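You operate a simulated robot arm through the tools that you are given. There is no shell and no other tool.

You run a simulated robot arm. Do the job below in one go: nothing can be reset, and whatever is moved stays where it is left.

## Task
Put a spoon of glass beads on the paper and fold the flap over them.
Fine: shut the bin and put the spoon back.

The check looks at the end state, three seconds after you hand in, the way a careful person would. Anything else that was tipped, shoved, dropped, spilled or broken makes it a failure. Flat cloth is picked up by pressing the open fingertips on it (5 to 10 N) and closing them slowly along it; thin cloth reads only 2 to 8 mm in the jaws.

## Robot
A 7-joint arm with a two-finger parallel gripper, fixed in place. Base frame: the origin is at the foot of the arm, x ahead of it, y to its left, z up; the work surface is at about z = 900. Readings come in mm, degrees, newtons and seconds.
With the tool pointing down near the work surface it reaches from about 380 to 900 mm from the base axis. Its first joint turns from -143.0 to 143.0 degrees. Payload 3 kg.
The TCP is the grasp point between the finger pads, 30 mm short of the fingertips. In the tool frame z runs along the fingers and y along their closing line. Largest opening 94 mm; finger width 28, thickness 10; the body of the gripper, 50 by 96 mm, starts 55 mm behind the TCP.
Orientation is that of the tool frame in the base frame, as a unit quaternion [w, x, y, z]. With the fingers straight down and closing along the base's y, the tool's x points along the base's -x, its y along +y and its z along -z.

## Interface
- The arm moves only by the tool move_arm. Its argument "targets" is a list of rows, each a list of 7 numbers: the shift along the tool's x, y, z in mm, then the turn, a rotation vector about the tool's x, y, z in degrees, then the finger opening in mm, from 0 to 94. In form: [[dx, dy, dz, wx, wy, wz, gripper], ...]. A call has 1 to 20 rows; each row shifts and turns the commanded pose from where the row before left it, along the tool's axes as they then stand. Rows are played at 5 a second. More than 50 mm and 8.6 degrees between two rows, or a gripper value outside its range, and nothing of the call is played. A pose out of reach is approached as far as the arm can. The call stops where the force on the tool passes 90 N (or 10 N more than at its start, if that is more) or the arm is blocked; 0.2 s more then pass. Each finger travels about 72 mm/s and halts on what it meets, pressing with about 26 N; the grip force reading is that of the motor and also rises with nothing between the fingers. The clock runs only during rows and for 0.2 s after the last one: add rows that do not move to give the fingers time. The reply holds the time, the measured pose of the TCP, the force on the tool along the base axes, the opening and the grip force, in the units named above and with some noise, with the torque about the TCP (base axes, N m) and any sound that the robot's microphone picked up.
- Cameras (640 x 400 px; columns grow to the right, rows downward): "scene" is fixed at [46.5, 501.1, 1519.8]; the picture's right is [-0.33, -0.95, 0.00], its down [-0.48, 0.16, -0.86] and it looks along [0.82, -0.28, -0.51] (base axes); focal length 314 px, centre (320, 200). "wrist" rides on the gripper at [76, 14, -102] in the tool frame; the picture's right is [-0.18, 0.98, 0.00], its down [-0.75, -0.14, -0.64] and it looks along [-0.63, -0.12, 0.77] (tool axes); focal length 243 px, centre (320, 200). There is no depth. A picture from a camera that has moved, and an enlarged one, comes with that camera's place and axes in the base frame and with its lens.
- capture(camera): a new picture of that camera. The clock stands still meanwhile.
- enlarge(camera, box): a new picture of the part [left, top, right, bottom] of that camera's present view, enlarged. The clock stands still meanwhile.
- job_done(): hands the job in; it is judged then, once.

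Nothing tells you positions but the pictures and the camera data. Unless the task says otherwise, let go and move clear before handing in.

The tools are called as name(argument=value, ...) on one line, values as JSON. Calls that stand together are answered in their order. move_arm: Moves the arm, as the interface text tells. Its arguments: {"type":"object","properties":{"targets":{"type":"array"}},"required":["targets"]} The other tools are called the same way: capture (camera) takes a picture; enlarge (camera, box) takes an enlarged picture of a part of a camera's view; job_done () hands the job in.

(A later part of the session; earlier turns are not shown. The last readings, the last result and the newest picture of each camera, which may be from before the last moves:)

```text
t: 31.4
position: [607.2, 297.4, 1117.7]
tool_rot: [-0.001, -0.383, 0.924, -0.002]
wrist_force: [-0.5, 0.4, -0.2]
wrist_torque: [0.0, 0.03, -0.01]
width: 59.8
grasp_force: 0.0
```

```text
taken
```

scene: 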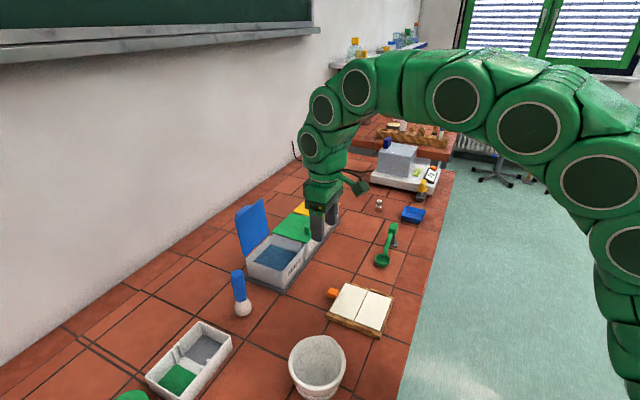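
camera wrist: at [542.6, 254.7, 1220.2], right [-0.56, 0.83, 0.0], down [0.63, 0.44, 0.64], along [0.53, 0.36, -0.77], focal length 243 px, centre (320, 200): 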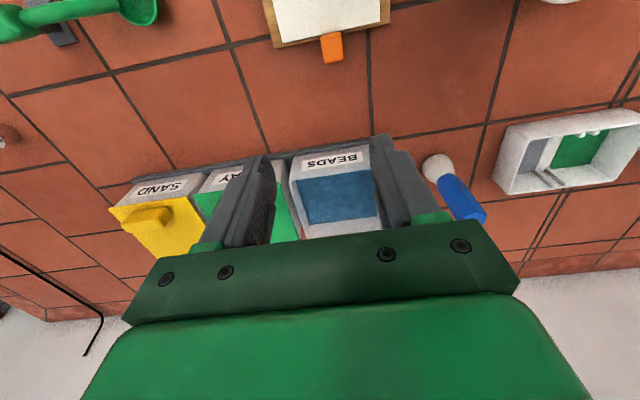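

move_arm(targets=[[0, 0, 0, 0, 0, 8.5, 60], [0, 0, 0, 0, 0, 8.5, 60], [0, 0, 0, 0, 0, 8.5, 60], [0, 0, 0, 0, 0, 8.5, 60], [0, 0, 0, 0, 0, 8.5, 60], [0, 0, 0, 0, 0, 8.5, 60], [0, 0, 0, 0, 0, 8.5, 60], [0, 0, 0, 0, 0, 8.5, 60], [0, 0, 0, 0, 0, 8.5, 60], [0, 0, 0, 0, 0, 8.5, 60], [0, 0, 0, 0, 0, 8.5, 60], [0, 0, 0, 0, 0, 8.5, 60], [0, 0, 0, 0, 0, 8.5, 60], [0, 0, 0, 0, 0, 8.5, 60], [0, 0, 0, 0, 0, 8.5, 60], [0, 0, 0, 0, 0, 8.5, 60], [0, 0, 0, 0, 0, 8.5, 60], [0, 0, 0, 0, 0, 8.5, 60], [0, 0, 0, 0, 0, 8.5, 60], [0, 0, 0, 0, 0, 0, 60]])

```text
t: 35.6
position: [607.9, 297.9, 1115.0]
tool_rot: [0.002, 0.851, 0.525, -0.001]
wrist_force: [0.7, 0.4, 0.8]
wrist_torque: [0.03, 0.02, -0.04]
width: 60.1
grasp_force: 0.0
```

move_arm(targets=[[0, 0, 0, 0, 0, 8, 60], [0, 0, 0, 0, 0, 8, 60], [0, 0, 0, 0, 0, 2.5, 60], [0, 0, 0, 0, 8, 0, 60], [0, 0, 0, 0, 8, 0, 60], [0, 0, 0, 0, 8, 0, 60], [0, 0, 0, 0, 8, 0, 60], [0, 0, 0, 0, 0, 0, 60]])

capture(camera="scene")

capture(camera="wrist")

```text
t: 37.4
position: [607.1, 297.7, 1116.0]
tool_rot: [-0.103, 0.889, 0.368, 0.254]
wrist_force: [-0.4, -1.2, 0.3]
wrist_torque: [-0.02, 0.02, 0.03]
width: 59.9
grasp_force: 0.0
```

```text
taken
```

scene: 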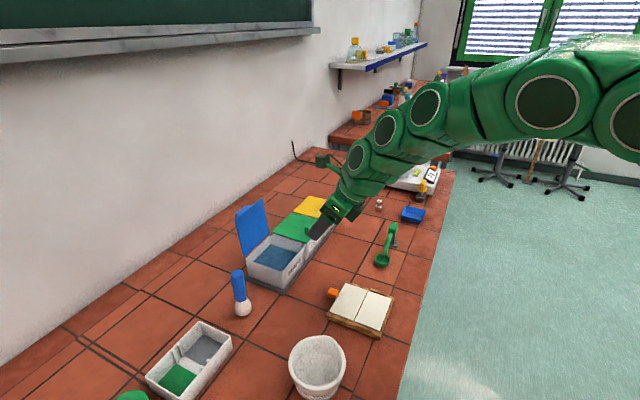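

```text
taken
camera wrist: at [624.4, 295.3, 1243.6], right [0.58, -0.81, -0.09], down [-0.79, -0.59, 0.15], along [-0.17, -0.01, -0.98], focal length 243 px, centre (320, 200)
```

wrist: 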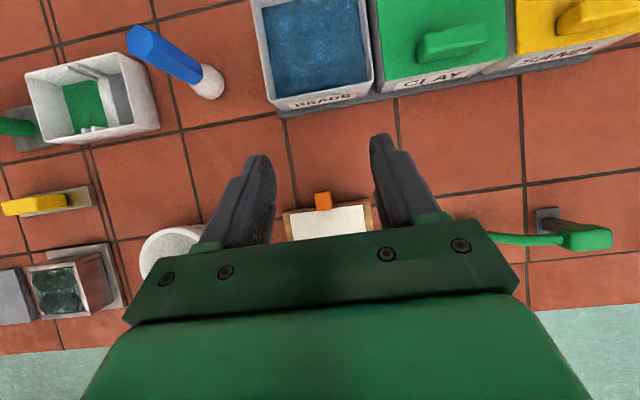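

Yaw 135° and tilting both work in front of the bin. Now I'm going to the spoon with the yaw that puts the closing line across its handle.

move_arm(targets=[[0, 0, 0, 0, -8, 0, 60], [0, 0, 0, 0, -8, 0, 60], [0, 0, 0, 0, -8, 0, 60], [0, 0, 0, 0, -8, 0, 60], [0, 0, 0, 0, 0, -8.5, 60], [0, 0, 0, 0, 0, -8.5, 60], [0, 0, 0, 0, 0, -8.5, 60], [0, 0, 0, 0, 0, -8.5, 60], [0, 0, 0, 0, 0, -8.5, 60], [0, 0, 0, 0, 0, -8.5, 60], [0, 0, 0, 0, 0, -8.5, 60], [0, 0, 0, 0, 0, -8.5, 60], [0, 0, 0, 0, 0, -8.5, 60], [0, 0, 0, 0, 0, -8.5, 60], [0, 0, 0, 0, 0, -8.5, 60], [0, 0, 0, 0, 0, 0, 60]])

move_arm(targets=[[-36, -21, 0, 0, 0, 0, 70], [-36, -21, 0, 0, 0, 0, 80], [-36, -21, 0, 0, 0, 0, 90], [-36, -21, 0, 0, 0, 0, 90], [-36, -21, 0, 0, 0, 0, 90], [-36, -21, 0, 0, 0, 0, 90], [0, 0, 0, 0, 0, 0, 90]])

capture(camera="wrist")

capture(camera="scene")

```text
t: 40.8
position: [606.9, 297.4, 1115.4]
tool_rot: [0.0, 0.354, 0.935, -0.002]
wrist_force: [-0.8, 0.5, 0.0]
wrist_torque: [0.02, 0.01, 0.02]
width: 60.1
grasp_force: 0.0
```

```text
t: 42.4
position: [683.5, 58.6, 1118.2]
tool_rot: [0.001, 0.354, 0.935, -0.002]
wrist_force: [0.3, 0.1, 0.0]
wrist_torque: [-0.01, 0.01, 0.01]
width: 90.1
grasp_force: 0.0
```

```text
taken
camera wrist: at [636.5, 121.0, 1219.4], right [0.79, 0.61, 0.0], down [0.47, -0.6, 0.64], along [0.39, -0.51, -0.76], focal length 243 px, centre (320, 200)
```

wrist: 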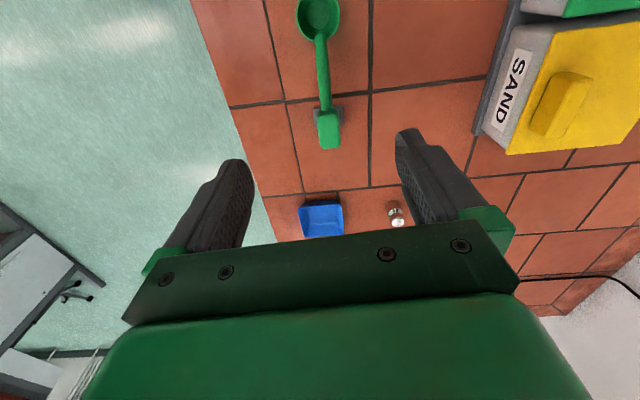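

```text
taken
```

scene: 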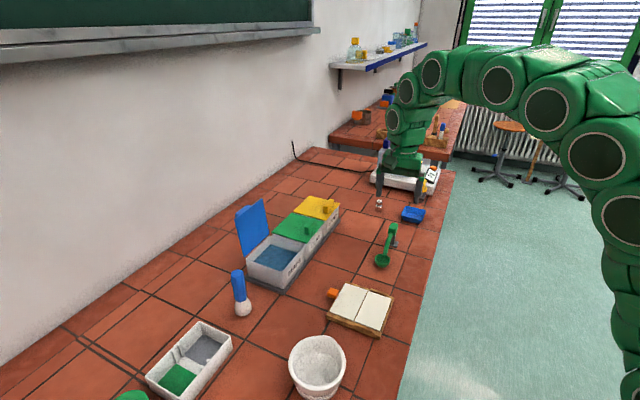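

enlarge(camera="wrist", box=[250, 0, 410, 170])

enlarge(camera="scene", box=[365, 215, 405, 275])

```text
2.35 times, centred on (330, 85) of wrist
camera zoom: at [636.5, 121.0, 1219.4], right [0.79, 0.61, 0.0], down [0.47, -0.6, 0.64], along [0.39, -0.51, -0.76], focal length 571 px, centre (296, 471)
```

zoom: 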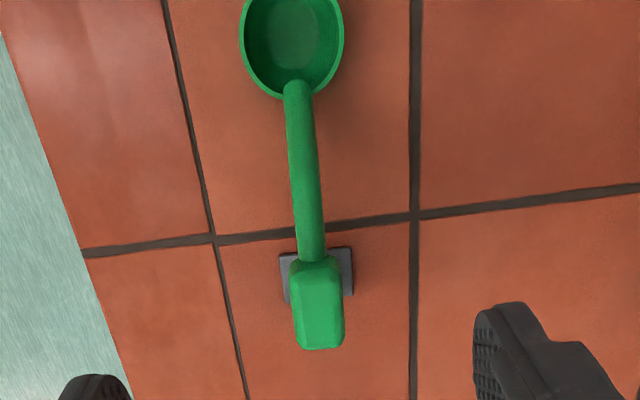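

```text
6.67 times, centred on (385, 245) of scene
camera zoom: at [46.5, 501.1, 1519.8], right [-0.33, -0.95, 0.0], down [-0.48, 0.16, -0.86], along [0.82, -0.28, -0.51], focal length 2092 px, centre (-113, -100)
```

zoom: 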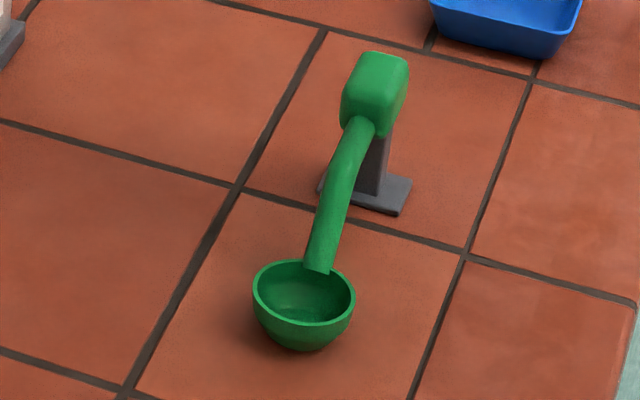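

The spoon lies along the same 45° direction, with the bowl at about (645, 105), rim z 918, and the grip block at about (714, 37), top z 965. I'm moving over the block for a check.

move_arm(targets=[[0, 0, 0, 0, 0, 3.6, 90], [-37.5, 6.3, 15, 0, 0, 0, 70], [0, 0, 35, 0, 0, 0, 60], [0, 0, 30, 0, 0, 0, 60], [0, 0, 0, 0, 0, 0, 60]])

capture(camera="wrist")

enlarge(camera="scene", box=[360, 190, 420, 280])

```text
t: 43.6
position: [716.4, 37.0, 1035.2]
tool_rot: [0.001, 0.384, 0.923, -0.002]
wrist_force: [-0.4, -0.6, -0.2]
wrist_torque: [-0.03, 0.0, 0.01]
width: 60.1
grasp_force: 0.0
```

```text
taken
camera wrist: at [672.6, 102.0, 1137.6], right [0.83, 0.56, 0.0], down [0.43, -0.63, 0.64], along [0.36, -0.53, -0.76], focal length 243 px, centre (320, 200)
```

wrist: 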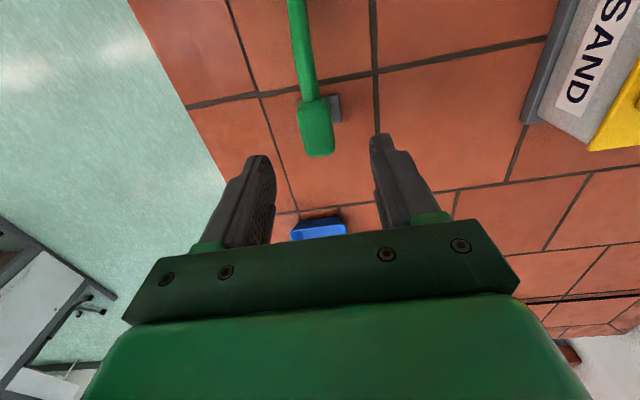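

```text
4.44 times, centred on (390, 235) of scene
camera zoom: at [46.5, 501.1, 1519.8], right [-0.33, -0.95, 0.0], down [-0.48, 0.16, -0.86], along [0.82, -0.28, -0.51], focal length 1395 px, centre (9, 44)
```

zoom: 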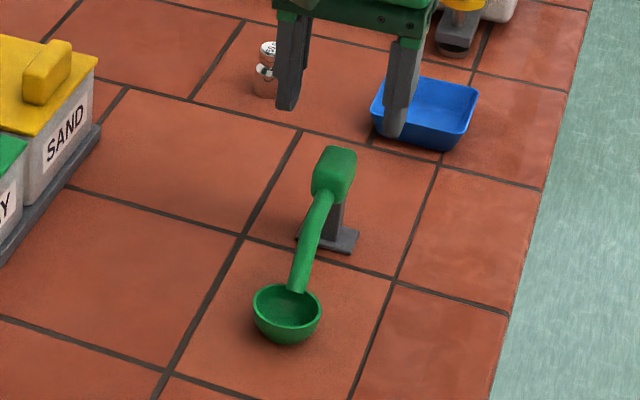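

enlarge(camera="wrist", box=[240, 60, 400, 180])

```text
3.33 times, centred on (320, 120) of wrist
camera zoom: at [672.6, 102.0, 1137.6], right [0.83, 0.56, 0.0], down [0.43, -0.63, 0.64], along [0.36, -0.53, -0.76], focal length 809 px, centre (320, 467)
```

zoom: 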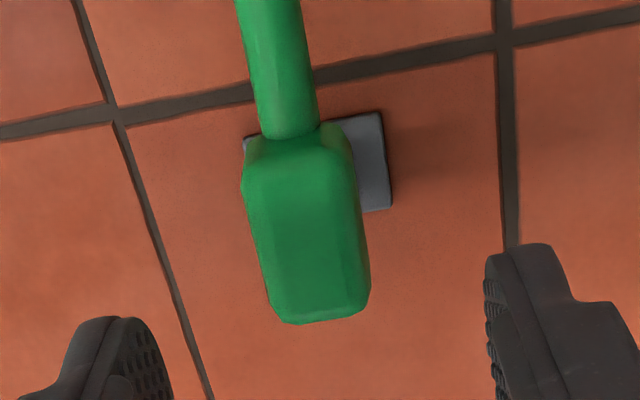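

The block is centred between the fingers. I'm descending and gripping it.

move_arm(targets=[[0, -1.5, 30, 0, 0, 0, 60], [0, 0, 25, 0, 0, 0, 60], [0, 0, 15, 0, 0, 0, 60], [0, 0, 9, 0, 0, 0, 60], [0, 0, 0, 0, 0, 0, 60]])

enlarge(camera="scene", box=[360, 190, 420, 280])

enlarge(camera="wrist", box=[200, 60, 440, 240])

```text
t: 44.8
position: [715.2, 34.8, 957.7]
tool_rot: [0.001, 0.383, 0.924, -0.002]
wrist_force: [0.3, 0.2, 0.0]
wrist_torque: [-0.04, 0.01, 0.03]
width: 60.0
grasp_force: 0.0
```

```text
4.44 times, centred on (390, 235) of scene
camera zoom: at [46.5, 501.1, 1519.8], right [-0.33, -0.95, 0.0], down [-0.48, 0.16, -0.86], along [0.82, -0.28, -0.51], focal length 1395 px, centre (9, 44)
```

zoom: 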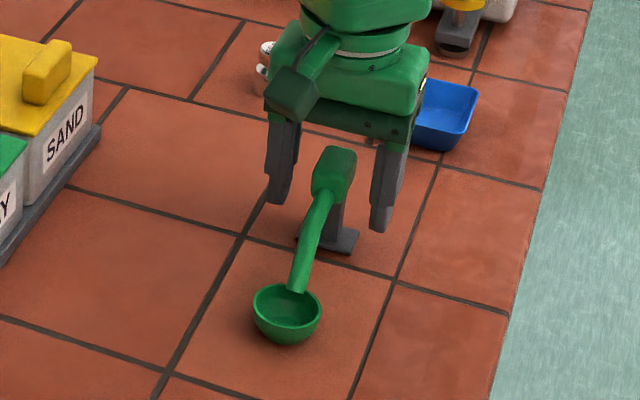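

```text
2.22 times, centred on (320, 150) of wrist
camera zoom: at [671.5, 100.8, 1059.9], right [0.83, 0.56, 0.0], down [0.43, -0.63, 0.64], along [0.36, -0.53, -0.76], focal length 539 px, centre (320, 311)
```

zoom: 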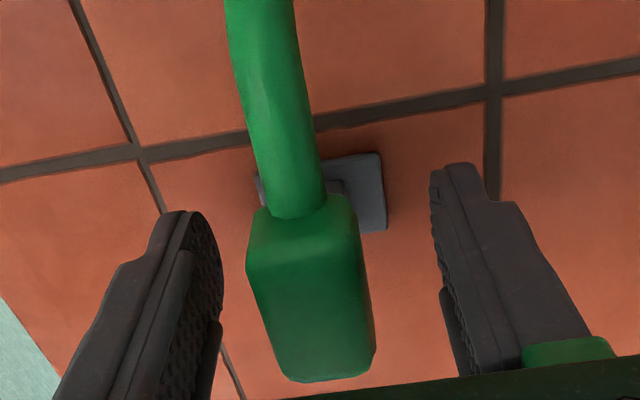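

move_arm(targets=[[0, 0, 0, 0, 0, 0, 45], [0, 0, 0, 0, 0, 0, 32], [0, 0, 0, 0, 0, 0, 24], [0, 0, 0, 0, 0, 0, 18], [0, 0, 0, 0, 0, 0, 14], [0, 0, 0, 0, 0, 0, 14]])

enlarge(camera="scene", box=[360, 190, 420, 280])

```text
t: 46.2
position: [714.8, 34.4, 957.6]
tool_rot: [0.001, 0.384, 0.923, -0.003]
wrist_force: [-0.8, 0.5, 0.4]
wrist_torque: [-0.02, -0.02, 0.0]
width: 27.3
grasp_force: 25.8
```

```text
4.44 times, centred on (390, 235) of scene
camera zoom: at [46.5, 501.1, 1519.8], right [-0.33, -0.95, 0.0], down [-0.48, 0.16, -0.86], along [0.82, -0.28, -0.51], focal length 1395 px, centre (9, 44)
```

zoom: 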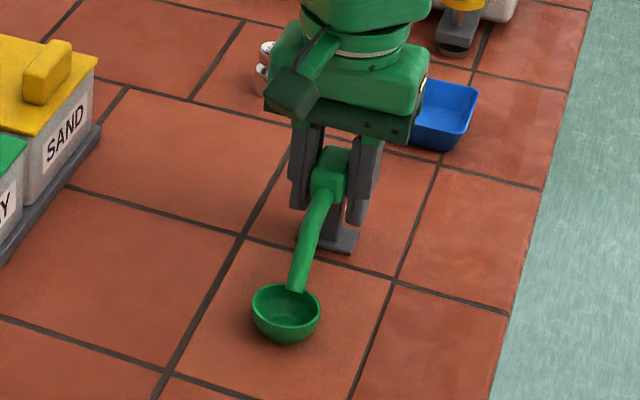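

The block is gripped at 27 mm, and I've noted this pose for putting the spoon back. Lifting straight up.

move_arm(targets=[[0, 0, -5, 0, 0, 0, 14], [0, 0, -10, 0, 0, 0, 14], [0, 0, -20, 0, 0, 0, 14], [0, 0, -35, 0, 0, 0, 14], [0, 0, -40, 0, 0, 0, 14], [0, 0, 0, 0, 0, 0, 14]])

capture(camera="wrist")

enlarge(camera="scene", box=[350, 160, 430, 280])

```text
t: 47.6
position: [715.4, 35.2, 1067.3]
tool_rot: [0.001, 0.384, 0.923, -0.002]
wrist_force: [0.1, 0.9, -1.0]
wrist_torque: [0.01, -0.03, -0.02]
width: 27.6
grasp_force: 26.3
```

```text
taken
camera wrist: at [671.6, 100.7, 1169.6], right [0.83, 0.56, 0.0], down [0.43, -0.63, 0.64], along [0.36, -0.53, -0.76], focal length 243 px, centre (320, 200)
```

wrist: 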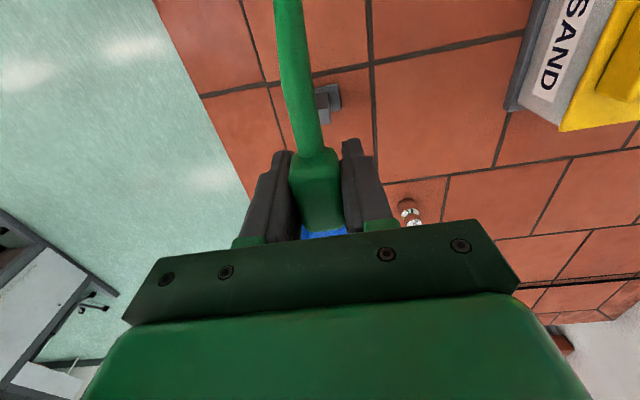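

```text
3.33 times, centred on (390, 220) of scene
camera zoom: at [46.5, 501.1, 1519.8], right [-0.33, -0.95, 0.0], down [-0.48, 0.16, -0.86], along [0.82, -0.28, -0.51], focal length 1046 px, centre (87, 133)
```

zoom: 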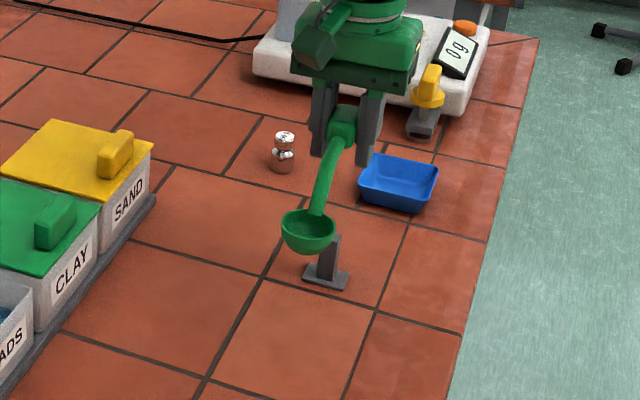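

The spoon is held level. The bowl's rim centre sits 98 mm ahead of the TCP and 40 mm below it, and the beads lie at about z 944, some 28 mm below the bin rim. I'll carry the spoon above the bins, keeping this yaw, to come in from the clay side.

move_arm(targets=[[21.2, 27.4, -2, 0, 0, 0, 14], [21.2, 27.4, -2, 0, 0, 0, 14], [21.2, 27.4, -2, 0, 0, 0, 14], [21.2, 27.4, -2, 0, 0, 0, 14], [21.2, 27.4, -2, 0, 0, 0, 14], [21.2, 27.4, -2, 0, 0, 0, 14], [21.2, 27.4, -2, 0, 0, 0, 14], [21.2, 27.4, -2, 0, 0, 0, 14], [21.2, 27.4, -2, 0, 0, 0, 14], [0, 0, 0, 0, 0, 0, 14], [0, 0, 0, 0, 0, 0, 14]])

capture(camera="wrist")

enlarge(camera="scene", box=[220, 150, 350, 290])

```text
t: 50.0
position: [754.0, 344.6, 1083.9]
tool_rot: [0.002, 0.384, 0.923, -0.002]
wrist_force: [-0.8, 0.7, -0.4]
wrist_torque: [0.01, -0.01, -0.03]
width: 27.4
grasp_force: 25.5
```

```text
taken
camera wrist: at [710.7, 409.8, 1186.7], right [0.83, 0.56, 0.0], down [0.43, -0.63, 0.64], along [0.36, -0.53, -0.76], focal length 243 px, centre (320, 200)
```

wrist: 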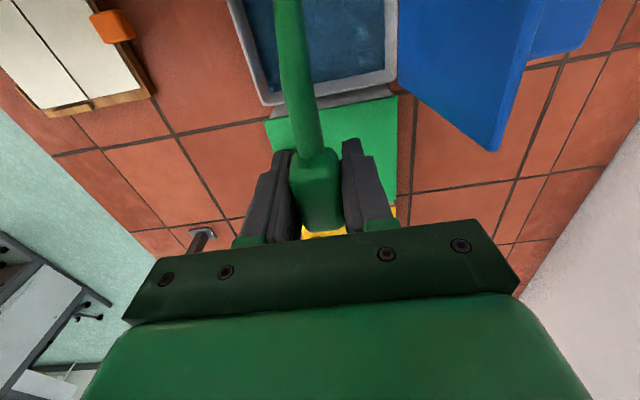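

```text
2.86 times, centred on (285, 220) of scene
camera zoom: at [46.5, 501.1, 1519.8], right [-0.33, -0.95, 0.0], down [-0.48, 0.16, -0.86], along [0.82, -0.28, -0.51], focal length 897 px, centre (420, 143)
```

zoom: 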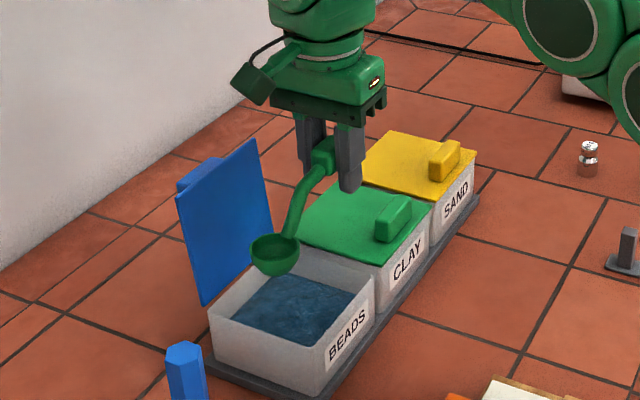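

The bowl is above the bead bin. I'm pitching the spoon 40° nose-down over the bin and checking clearances.

move_arm(targets=[[12, 1, -9, 0, 0, 0, 14], [0, 0, 0, 0, -8, 0, 14], [0, 0, 0, 0, -8, 0, 14], [0, 0, 0, 0, -8, 0, 14], [0, 0, 0, 0, -8, 0, 14], [0, 0, 0, 0, -8, 0, 14], [0, 0, 0, 0, 0, 0, 14]])

capture(camera="wrist")

enlarge(camera="scene", box=[220, 170, 330, 290])

```text
t: 51.6
position: [746.8, 355.0, 1095.3]
tool_rot: [0.316, 0.36, 0.867, -0.134]
wrist_force: [0.1, -0.7, -0.7]
wrist_torque: [-0.01, -0.02, 0.01]
width: 27.7
grasp_force: 26.1
```

```text
taken
camera wrist: at [670.4, 453.7, 1123.4], right [0.8, 0.59, 0.12], down [0.02, -0.21, 0.98], along [0.61, -0.78, -0.18], focal length 243 px, centre (320, 200)
```

wrist: 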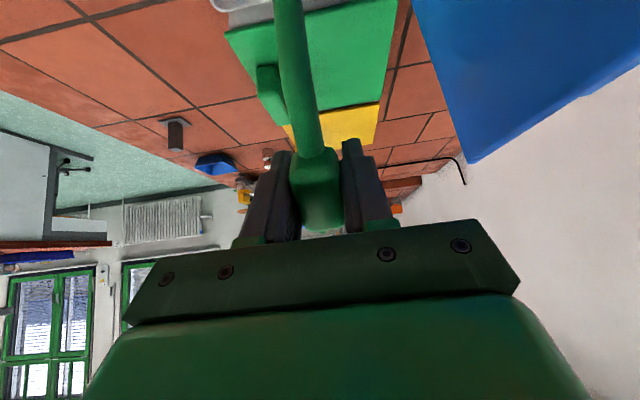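

```text
3.33 times, centred on (275, 230) of scene
camera zoom: at [46.5, 501.1, 1519.8], right [-0.33, -0.95, 0.0], down [-0.48, 0.16, -0.86], along [0.82, -0.28, -0.51], focal length 1046 px, centre (470, 100)
```

zoom: 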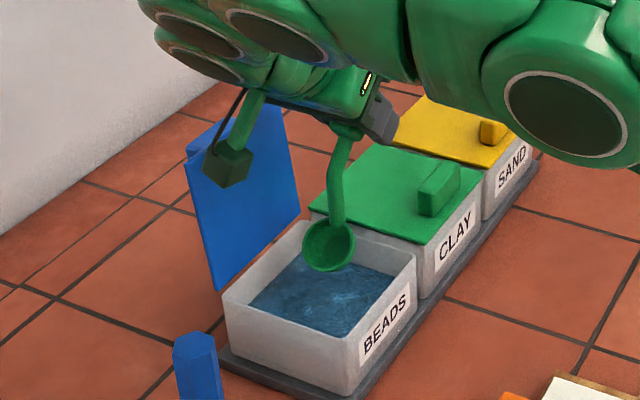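

There is clear space all round. I'm lowering the bowl into the beads in stages.

move_arm(targets=[[12.9, 0, 15.3, 0, 0, 0, 14], [12.9, 0, 15.3, 0, 0, 0, 14], [6.4, 0, 7.7, 0, 0, 0, 14], [3.2, 0, 3.8, 0, 0, 0, 14], [3.2, 0, 3.8, 0, 0, 0, 14], [0, 0, 0, 0, 0, 0, 14]])

enlarge(camera="scene", box=[220, 170, 330, 290])

```text
t: 53.0
position: [746.5, 354.3, 1034.2]
tool_rot: [0.317, 0.36, 0.867, -0.132]
wrist_force: [-0.6, 1.6, 11.6]
wrist_torque: [0.52, 0.35, -0.05]
width: 27.7
grasp_force: 25.5
```

```text
3.33 times, centred on (275, 230) of scene
camera zoom: at [46.5, 501.1, 1519.8], right [-0.33, -0.95, 0.0], down [-0.48, 0.16, -0.86], along [0.82, -0.28, -0.51], focal length 1046 px, centre (470, 100)
```

zoom: 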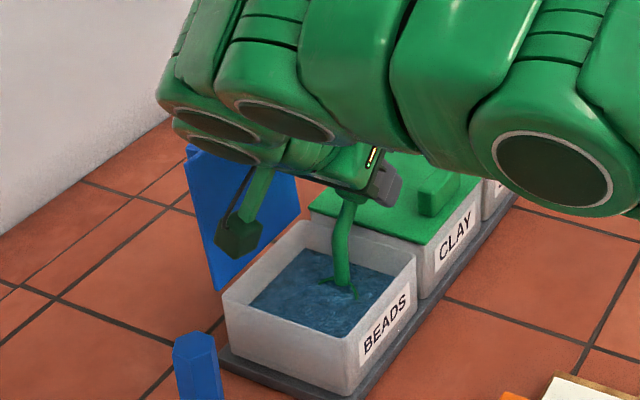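

The bowl is in the beads and meeting slight resistance. I'm pushing it forward through them.

move_arm(targets=[[4.6, 0, -3.86, 0, 0, 0, 14], [4.6, 0, -3.86, 0, 0, 0, 14], [4.6, 0, -3.86, 0, 0, 0, 14], [4.6, 0, -3.86, 0, 0, 0, 14], [4.6, 0, -3.86, 0, 0, 0, 14], [0, 0, 0, 0, 0, 0, 14]])

enlarge(camera="scene", box=[220, 170, 330, 290])

```text
t: 54.4
position: [725.4, 375.2, 1034.3]
tool_rot: [0.317, 0.36, 0.868, -0.133]
wrist_force: [2.2, -4.2, 17.5]
wrist_torque: [0.24, 0.3, 0.03]
width: 27.5
grasp_force: 26.0
```

```text
3.33 times, centred on (275, 230) of scene
camera zoom: at [46.5, 501.1, 1519.8], right [-0.33, -0.95, 0.0], down [-0.48, 0.16, -0.86], along [0.82, -0.28, -0.51], focal length 1046 px, centre (470, 100)
```

zoom: 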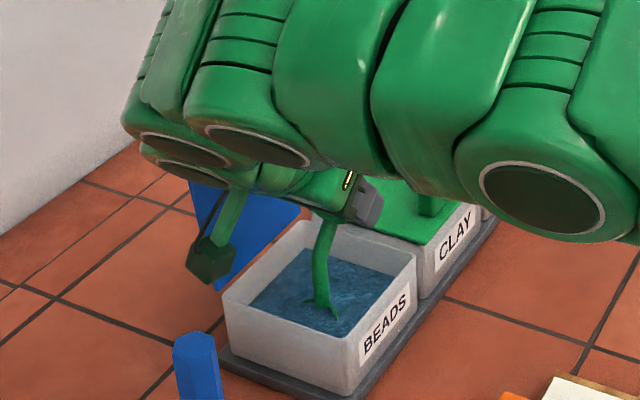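

Now I'm levelling the spoon gradually while raising it out.

move_arm(targets=[[-1.8, 0, 5.2, 0, 4, 0, 14], [-1.8, 0, 5.2, 0, 4, 0, 14], [-3.3, 0, 3.5, 0, 4, 0, 14], [-3.3, 0, 3.5, 0, 4, 0, 14], [-3.8, 0, 1.1, 0, 4, 0, 14], [-3.8, 0, 1.1, 0, 4, 0, 14], [-4.1, 0, 0.7, 0, 4, 0, 14], [-4.1, 0, 0.7, 0, 4, 0, 14], [-3.3, 0, -0.4, 0, 4, 0, 14], [-3.3, 0, -0.4, 0, 4, 0, 14], [0, 0, -5, 0, 0, 0, 14], [0, 0, -8, 0, 0, 0, 14], [0, 0, -10, 0, 0, 0, 14], [0, 0, -10, 0, 0, 0, 14], [0, 0, -7, 0, 0, 0, 14], [0, 0, 0, 0, 0, 0, 14]])

enlarge(camera="scene", box=[220, 170, 330, 290])

enlarge(camera="scene", box=[250, 210, 300, 260])

```text
t: 57.8
position: [753.7, 346.5, 1066.7]
tool_rot: [0.001, 0.383, 0.924, -0.002]
wrist_force: [-0.1, 0.5, -0.1]
wrist_torque: [-0.01, -0.03, 0.0]
width: 27.4
grasp_force: 26.4
```

```text
3.33 times, centred on (275, 230) of scene
camera zoom: at [46.5, 501.1, 1519.8], right [-0.33, -0.95, 0.0], down [-0.48, 0.16, -0.86], along [0.82, -0.28, -0.51], focal length 1046 px, centre (470, 100)
```

zoom: 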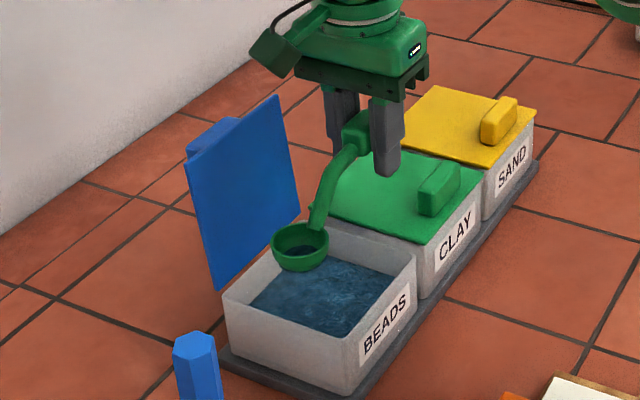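

```text
8.00 times, centred on (275, 235) of scene
camera zoom: at [46.5, 501.1, 1519.8], right [-0.33, -0.95, 0.0], down [-0.48, 0.16, -0.86], along [0.82, -0.28, -0.51], focal length 2510 px, centre (680, -80)
```

zoom: 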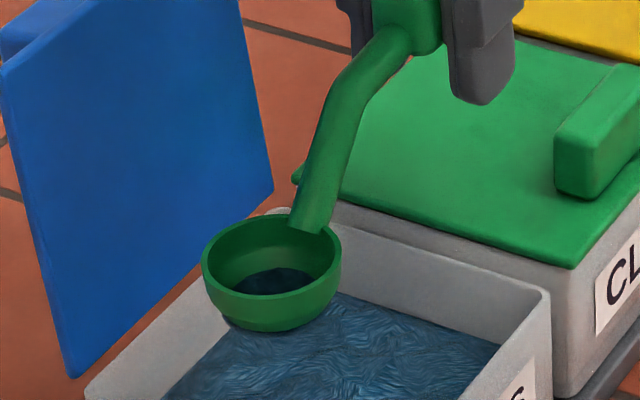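

The spoon picked up only a shallow layer. I'll scoop again, deeper and with less rise while levelling, to get a full spoon.

move_arm(targets=[[12, 0, -14, 0, 0, 0, 14], [0, 0, -14, 0, -4, 0, 14], [0, 0, 0, 0, -8, 0, 14], [0, 0, 0, 0, -8, 0, 14], [0, 0, 0, 0, -8, 0, 14], [0, 0, 0, 0, -8, 0, 14], [0, 0, 0, 0, -4, 0, 14], [0, 0, 0, 0, 0, 0, 14]])

```text
t: 59.6
position: [747.7, 355.2, 1095.2]
tool_rot: [0.317, 0.36, 0.867, -0.133]
wrist_force: [-0.2, -0.1, 0.2]
wrist_torque: [0.03, -0.02, 0.01]
width: 27.9
grasp_force: 26.1
```

move_arm(targets=[[12.9, -3, 15.3, 0, 0, 0, 14], [12.9, 0, 15.3, 0, 0, 0, 14], [6.4, 0, 7.7, 0, 0, 0, 14], [6.4, 0, 7.7, 0, 0, 0, 14], [3.2, 0, 3.8, 0, 0, 0, 14], [3.2, 0, 3.8, 0, 0, 0, 14], [0, 0, 0, 0, 0, 0, 14]])

enlarge(camera="scene", box=[220, 170, 330, 290])

```text
t: 61.2
position: [741.9, 352.1, 1026.5]
tool_rot: [0.315, 0.36, 0.868, -0.134]
wrist_force: [-0.1, -0.8, 6.3]
wrist_torque: [0.17, 0.26, 0.01]
width: 27.4
grasp_force: 25.9
```

```text
3.33 times, centred on (275, 230) of scene
camera zoom: at [46.5, 501.1, 1519.8], right [-0.33, -0.95, 0.0], down [-0.48, 0.16, -0.86], along [0.82, -0.28, -0.51], focal length 1046 px, centre (470, 100)
```

zoom: 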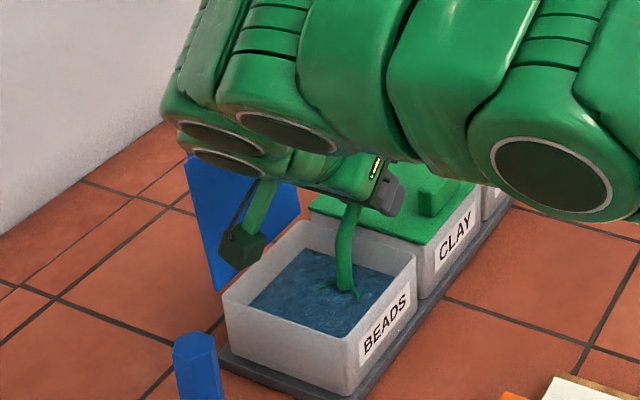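

Pushing forward, part-levelling, then lifting out at a slight tilt before the final levelling.

move_arm(targets=[[5, 0, -4.2, 0, 0, 0, 14], [5, 0, -4.2, 0, 0, 0, 14], [5, 0, -4.2, 0, 0, 0, 14], [5, 0, -4.2, 0, 0, 0, 14], [0.3, 0, 5.5, 0, 4, 0, 14], [0.3, 0, 5.5, 0, 4, 0, 14], [-1.9, 0, 3.8, 0, 4, 0, 14], [-1.9, 0, 3.8, 0, 4, 0, 14], [0, 0, 0, 0, 0, 0, 14]])

enlarge(camera="scene", box=[220, 170, 330, 290])

```text
t: 63.2
position: [734.0, 362.0, 1012.4]
tool_rot: [0.192, 0.375, 0.903, -0.082]
wrist_force: [-0.8, -0.8, -0.8]
wrist_torque: [0.0, -0.01, 0.0]
width: 27.5
grasp_force: 26.2
```

```text
3.33 times, centred on (275, 230) of scene
camera zoom: at [46.5, 501.1, 1519.8], right [-0.33, -0.95, 0.0], down [-0.48, 0.16, -0.86], along [0.82, -0.28, -0.51], focal length 1046 px, centre (470, 100)
```

zoom: 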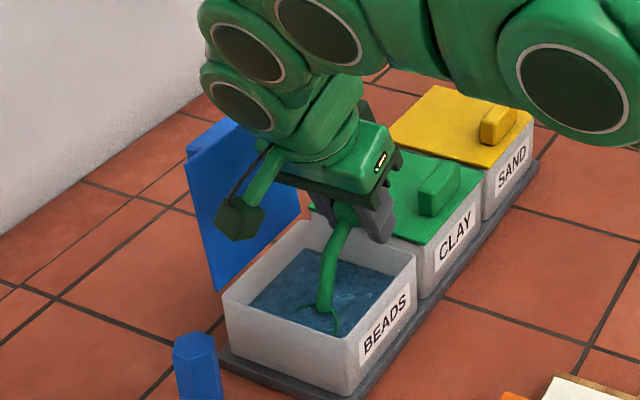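

The bowl is submerged with only the rim showing. Lifting slowly and levelling.

move_arm(targets=[[-1.6, 0, -3.7, 0, 0, 0, 14], [-2, 0, -4.6, 0, 0, 0, 14], [-2, 0, -4.6, 0, 0, 0, 14], [-3.3, 0, -7.3, 0, 0, 0, 14], [-3.3, 0, -7.3, 0, 0, 0, 14], [-2.2, 0, 3.1, 0, 2.7, 0, 14], [-2.2, 0, 3.1, 0, 2.7, 0, 14], [-2.2, 0, 3.1, 0, 2.6, 0, 14], [-2.4, 0, 1.5, 0, 2.7, 0, 14], [-2.4, 0, 1.5, 0, 2.7, 0, 14], [-2.4, 0, 1.5, 0, 2.6, 0, 14], [-2, 0, 1.4, 0, 2.7, 0, 14], [-2, 0, 1.4, 0, 2.7, 0, 14], [-2, 0, 1.4, 0, 2.6, 0, 14], [0, 0, -6, 0, 0, 0, 14], [0, 0, -10, 0, 0, 0, 14], [0, 0, -10, 0, 0, 0, 14], [0, 0, -6, 0, 0, 0, 14], [0, 0, 0, 0, 0, 0, 14]])

enlarge(camera="scene", box=[220, 170, 330, 290])

enlarge(camera="scene", box=[250, 210, 300, 260])

```text
t: 67.2
position: [752.4, 344.8, 1061.8]
tool_rot: [0.001, 0.384, 0.924, -0.002]
wrist_force: [-0.1, 0.4, -0.3]
wrist_torque: [-0.03, 0.02, 0.01]
width: 27.6
grasp_force: 26.0
```

```text
3.33 times, centred on (275, 230) of scene
camera zoom: at [46.5, 501.1, 1519.8], right [-0.33, -0.95, 0.0], down [-0.48, 0.16, -0.86], along [0.82, -0.28, -0.51], focal length 1046 px, centre (470, 100)
```

zoom: 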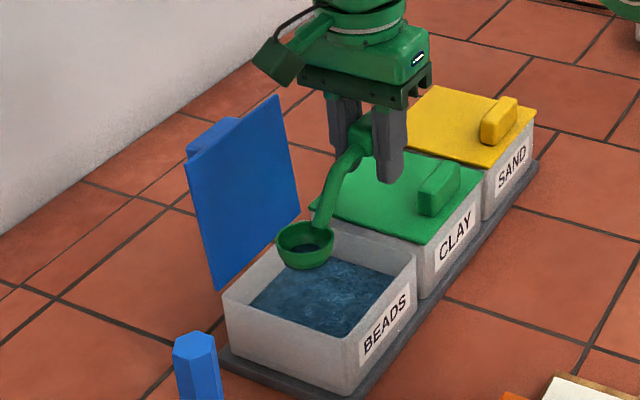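

```text
8.00 times, centred on (275, 235) of scene
camera zoom: at [46.5, 501.1, 1519.8], right [-0.33, -0.95, 0.0], down [-0.48, 0.16, -0.86], along [0.82, -0.28, -0.51], focal length 2510 px, centre (680, -80)
```

zoom: 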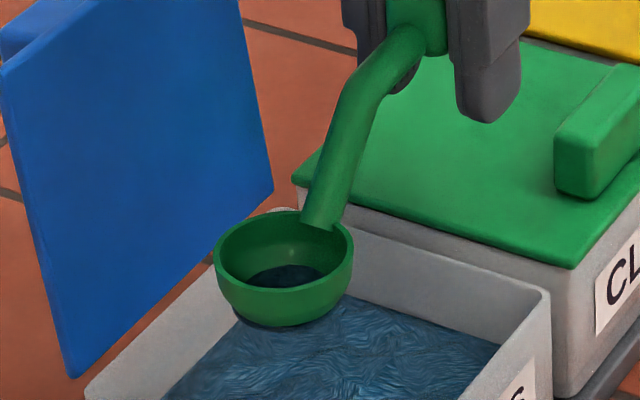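

The spoon holds a bed of beads, the same amount as after the first scoop, so I take that to be its load. The fixed half of the paper spans s 468–530, n 148–252. I'm carrying the spoon level and gently to it.

move_arm(targets=[[-0.7, -5, 0, 0, 0, 0, 14], [-1.4, -10, 0, 0, 0, 0, 14], [-2.3, -16, 0, 0, 0, 0, 14], [-3.1, -22, 0, 0, 0, 0, 14], [-3.1, -22, 0, 0, 0, 0, 14], [-3.1, -22, 0, 0, 0, 0, 14], [-3.1, -22, 0, 0, 0, 0, 14], [-3.1, -22, 0, 0, 0, 0, 14], [-3.1, -22, 0, 0, 0, 0, 14], [-3.1, -22, 0, 0, 0, 0, 14], [-3.1, -22, 0, 0, 0, 0, 14], [-3.1, -22, 0, 0, 0, 0, 14], [-3.1, -22, 0, 0, 0, 0, 14], [-2, -14, 0, 0, 0, 0, 14], [-1.1, -8, 0, 0, 0, 0, 14], [-0.6, -4, 0, 0, 0, 0, 14], [0, 0, 0, 0, 0, 0, 14]])

capture(camera="wrist")

capture(camera="scene")

```text
t: 70.8
position: [584.6, 121.7, 1063.0]
tool_rot: [0.001, 0.383, 0.924, -0.002]
wrist_force: [0.1, 0.2, -1.0]
wrist_torque: [-0.03, -0.04, 0.01]
width: 27.6
grasp_force: 26.6
```

```text
taken
camera wrist: at [540.2, 187.4, 1165.6], right [0.83, 0.56, 0.0], down [0.43, -0.63, 0.64], along [0.36, -0.53, -0.76], focal length 243 px, centre (320, 200)
```

wrist: 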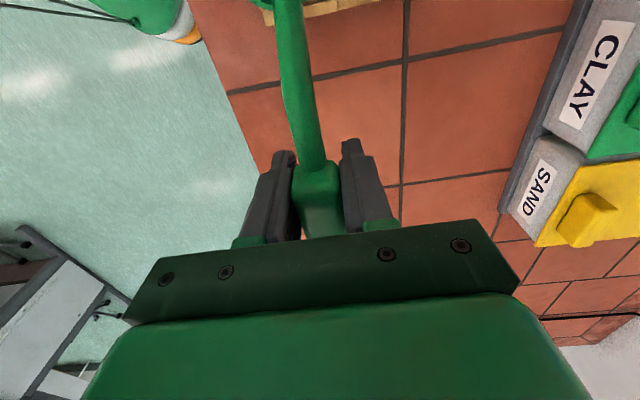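

```text
taken
```

scene: 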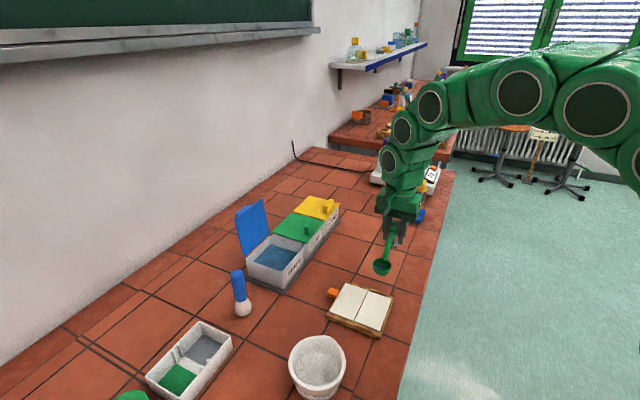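

I'm above the paper with the lip over its centre line. Lowering so the bowl is close to the paper, then I'll pitch about the lip.

move_arm(targets=[[0, 0, 8, 0, 0, 0, 14], [0, 0, 16, 0, 0, 0, 14], [0, 0, 20, 0, 0, 0, 14], [0, 0, 16, 0, 0, 0, 14], [0, 0, 10, 0, 0, 0, 14], [0, 0, 6, 0, 0, 0, 14], [0, 0, 0, 0, 0, 0, 14]])

enlarge(camera="scene", box=[310, 240, 410, 340])

capture(camera="wrist")

```text
t: 72.4
position: [582.4, 121.3, 988.0]
tool_rot: [0.0, 0.383, 0.924, -0.002]
wrist_force: [-0.1, -0.6, 0.5]
wrist_torque: [-0.06, 0.0, 0.01]
width: 27.5
grasp_force: 26.2
```

```text
4.00 times, centred on (360, 290) of scene
camera zoom: at [46.5, 501.1, 1519.8], right [-0.33, -0.95, 0.0], down [-0.48, 0.16, -0.86], along [0.82, -0.28, -0.51], focal length 1255 px, centre (160, -160)
```

zoom: 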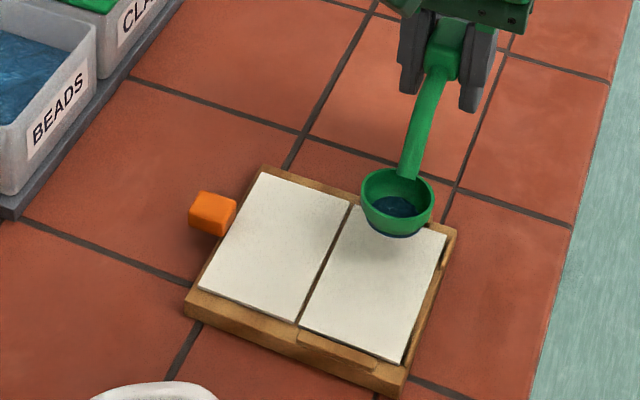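

```text
taken
camera wrist: at [539.7, 186.5, 1089.6], right [0.83, 0.56, 0.0], down [0.43, -0.63, 0.64], along [0.36, -0.53, -0.76], focal length 243 px, centre (320, 200)
```

wrist: 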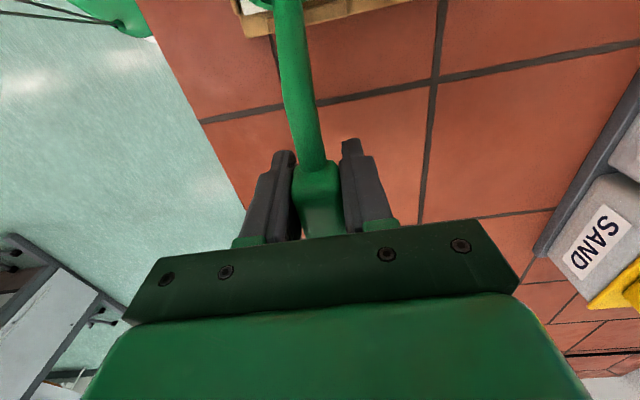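

move_arm(targets=[[3.05, 0, -8.2, 0, -4, 0, 14], [3.05, 0, -8.2, 0, -4, 0, 14], [3.05, 0, -8.2, 0, -4, 0, 14], [3.05, 0, -8.2, 0, -4, 0, 14], [3.05, 0, -8.2, 0, -4, 0, 14], [3.05, 0, -8.2, 0, -4, 0, 14], [0, 0, 0, 0, 0, 0, 14]])

enlarge(camera="scene", box=[310, 240, 410, 340])

```text
t: 74.0
position: [565.0, 140.8, 1031.3]
tool_rot: [0.193, 0.374, 0.903, -0.082]
wrist_force: [0.1, 0.5, -1.0]
wrist_torque: [0.02, 0.02, -0.01]
width: 27.4
grasp_force: 26.1
```

```text
4.00 times, centred on (360, 290) of scene
camera zoom: at [46.5, 501.1, 1519.8], right [-0.33, -0.95, 0.0], down [-0.48, 0.16, -0.86], along [0.82, -0.28, -0.51], focal length 1255 px, centre (160, -160)
```

zoom: 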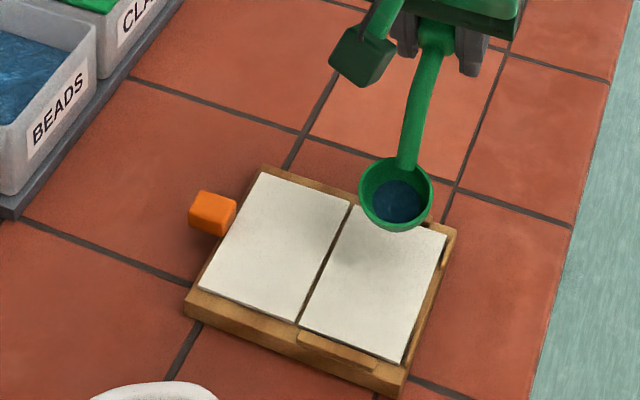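

move_arm(targets=[[3.7, 0, -6.9, 0, -4, 0, 14], [3.8, 0, -6.9, 0, -4, 0, 14], [3.9, 0, -7.0, 0, -4, 0, 14], [4.0, 0, -7.0, 0, -4, 0, 14], [4.0, 0, -7.1, 0, -4, 0, 14], [0, 0, 0, 0, 0, 0, 14]])

enlarge(camera="scene", box=[310, 240, 410, 340])

```text
t: 75.4
position: [541.2, 164.0, 1051.3]
tool_rot: [0.347, 0.354, 0.856, -0.145]
wrist_force: [-0.7, 0.4, -0.3]
wrist_torque: [-0.03, 0.0, 0.01]
width: 27.6
grasp_force: 25.8
```

```text
4.00 times, centred on (360, 290) of scene
camera zoom: at [46.5, 501.1, 1519.8], right [-0.33, -0.95, 0.0], down [-0.48, 0.16, -0.86], along [0.82, -0.28, -0.51], focal length 1255 px, centre (160, -160)
```

zoom: 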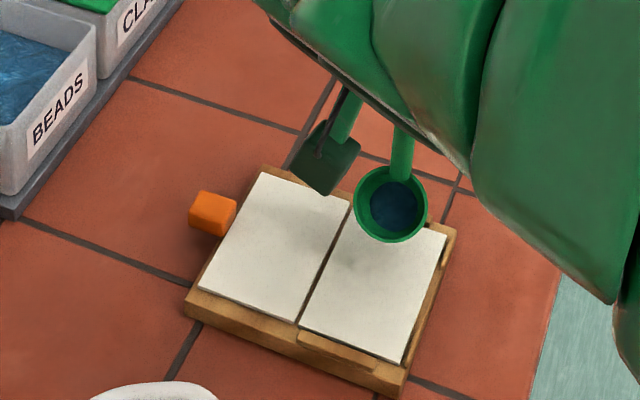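

move_arm(targets=[[3.8, 0, -7.5, 0, -4, 0, 14], [3.8, 0, -7.5, 0, -4, 0, 14], [3.8, 0, -7.6, 0, -4, 0, 14], [3.8, 0, -7.7, 0, -4, 0, 14], [3.9, 0, -7.7, 0, -4, 0, 14], [0, 0, 0, 0, 0, 0, 14]])

enlarge(camera="scene", box=[310, 240, 410, 340])

capture(camera="scene")

```text
t: 76.8
position: [518.1, 175.8, 1046.0]
tool_rot: [0.476, 0.337, 0.781, -0.222]
wrist_force: [-0.8, 0.1, -0.9]
wrist_torque: [-0.06, 0.0, -0.04]
width: 27.3
grasp_force: 26.3
```

```text
4.00 times, centred on (360, 290) of scene
camera zoom: at [46.5, 501.1, 1519.8], right [-0.33, -0.95, 0.0], down [-0.48, 0.16, -0.86], along [0.82, -0.28, -0.51], focal length 1255 px, centre (160, -160)
```

zoom: 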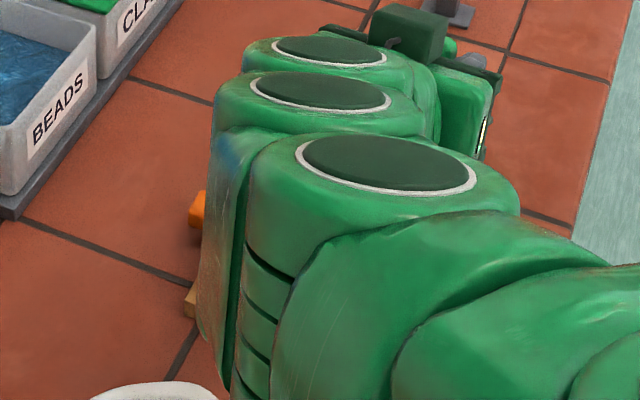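

```text
taken
```

scene: 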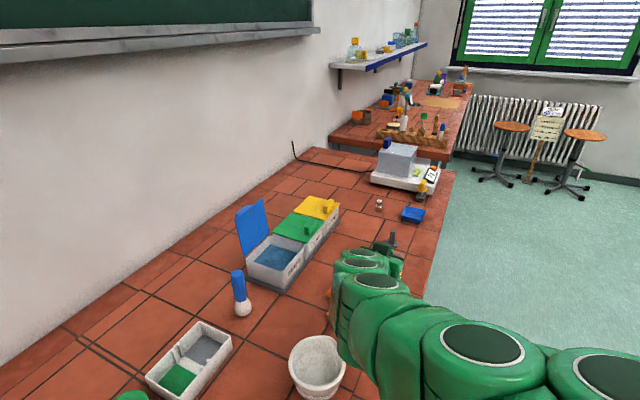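

The arm swung into a different posture on these last steps and the measured pose is lagging. I'll let it settle and look before doing anything else.

move_arm(targets=[[0, 0, 0, 0, 0, 0, 14], [0, 0, 0, 0, 0, 0, 14]])

capture(camera="wrist")

capture(camera="scene")

```text
t: 77.4
position: [519.1, 176.0, 1047.9]
tool_rot: [0.477, 0.335, 0.781, -0.222]
wrist_force: [0.5, 0.5, 0.6]
wrist_torque: [-0.02, 0.0, 0.04]
width: 27.5
grasp_force: 26.1
```

```text
taken
camera wrist: at [443.6, 279.2, 1023.6], right [0.78, 0.61, 0.14], down [-0.25, 0.1, 0.96], along [0.57, -0.79, 0.23], focal length 243 px, centre (320, 200)
```

wrist: 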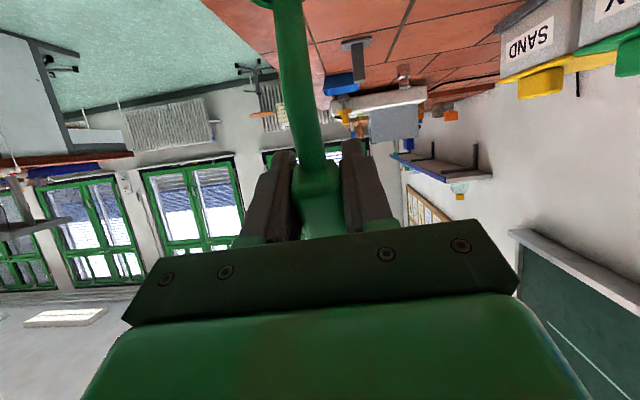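

```text
taken
```

scene: 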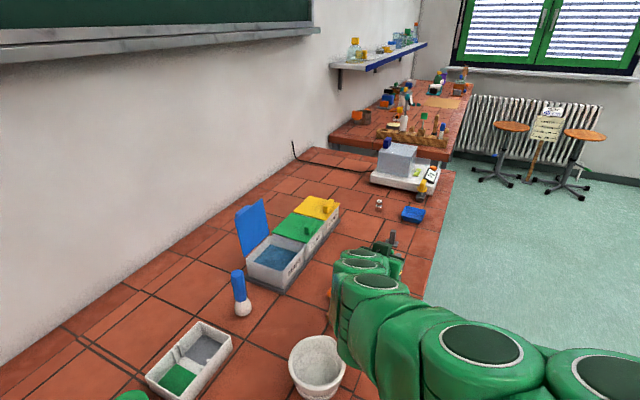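

The arm folded awkwardly here and stopped about 20 mm off its command. I'll reverse those steps to see whether any beads left the spoon.

move_arm(targets=[[-3.0, 0, 8.2, 0, 4, 0, 14], [-3.0, 0, 8.2, 0, 4, 0, 14], [-3.0, 0, 8.2, 0, 4, 0, 14], [-3.0, 0, 8.2, 0, 4, 0, 14], [-3.0, 0, 8.2, 0, 4, 0, 14], [0, 0, 0, 0, 0, 0, 14], [0, 0, 0, 0, 0, 0, 14]])

enlarge(camera="scene", box=[310, 240, 410, 340])

capture(camera="scene")

```text
t: 79.0
position: [541.7, 166.2, 1049.9]
tool_rot: [0.346, 0.354, 0.857, -0.144]
wrist_force: [-0.2, -0.2, -1.0]
wrist_torque: [-0.01, -0.01, 0.01]
width: 27.6
grasp_force: 26.3
```

```text
4.00 times, centred on (360, 290) of scene
camera zoom: at [46.5, 501.1, 1519.8], right [-0.33, -0.95, 0.0], down [-0.48, 0.16, -0.86], along [0.82, -0.28, -0.51], focal length 1255 px, centre (160, -160)
```

zoom: 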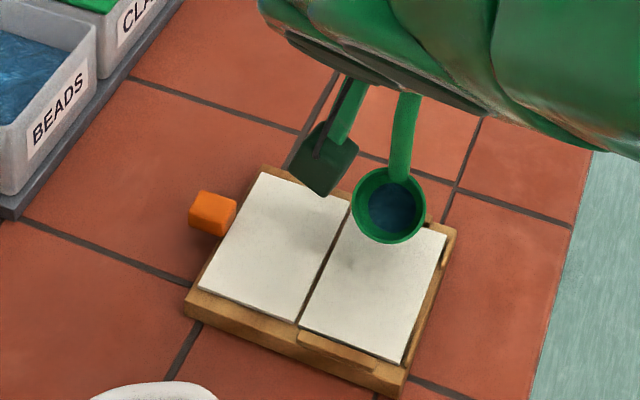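

```text
taken
```

scene: 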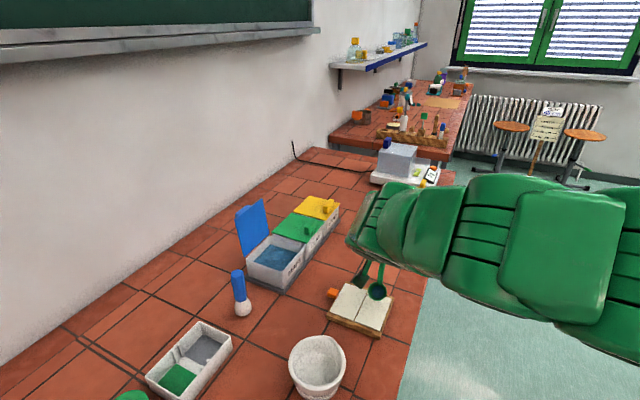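

The beads are still in the bowl at 60° of tilt. I'll raise, level the spoon, and turn it round so I can pour from the other side, with the wrist on the open side and plenty of tilt available.

move_arm(targets=[[-14, 0, -14.4, 0, 0, 0, 14], [-14, 0, -14.4, 0, 0, 0, 14], [-3.0, 0, 8.2, 0, 4, 0, 14], [-3.0, 0, 8.2, 0, 4, 0, 14], [-3.0, 0, 8.2, 0, 4, 0, 14], [-3.0, 0, 8.2, 0, 4, 0, 14], [-3.0, 0, 8.2, 0, 4, 0, 14], [-3.0, 0, 8.2, 0, 4, 0, 14], [-3.0, 0, 8.2, 0, 4, 0, 14], [-3.0, 0, 8.2, 0, 4, 0, 14], [-3.0, 0, 8.2, 0, 4, 0, 14], [-3.0, 0, 8.2, 0, 4, 0, 14], [-3.0, 0, 8.2, 0, 4, 0, 14], [0, 0, -20, 0, 0, 0, 14], [0, 0, -20, 0, 0, 0, 14], [0, 0, 0, 0, 0, 0, 14]])

capture(camera="scene")

```text
t: 82.4
position: [586.5, 118.6, 1062.4]
tool_rot: [0.001, 0.384, 0.923, -0.003]
wrist_force: [-0.3, 0.6, -0.2]
wrist_torque: [-0.05, -0.02, -0.02]
width: 27.5
grasp_force: 26.1
```

```text
taken
```

scene: 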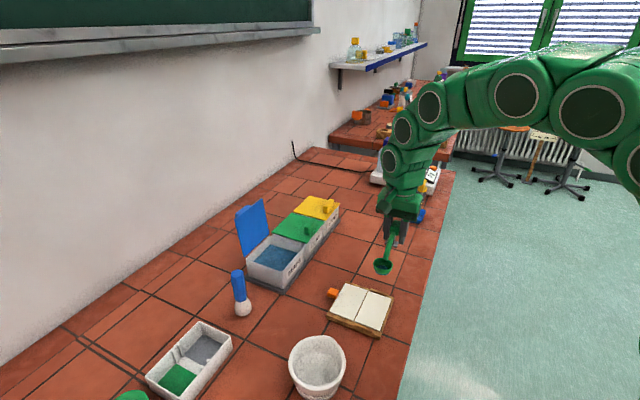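

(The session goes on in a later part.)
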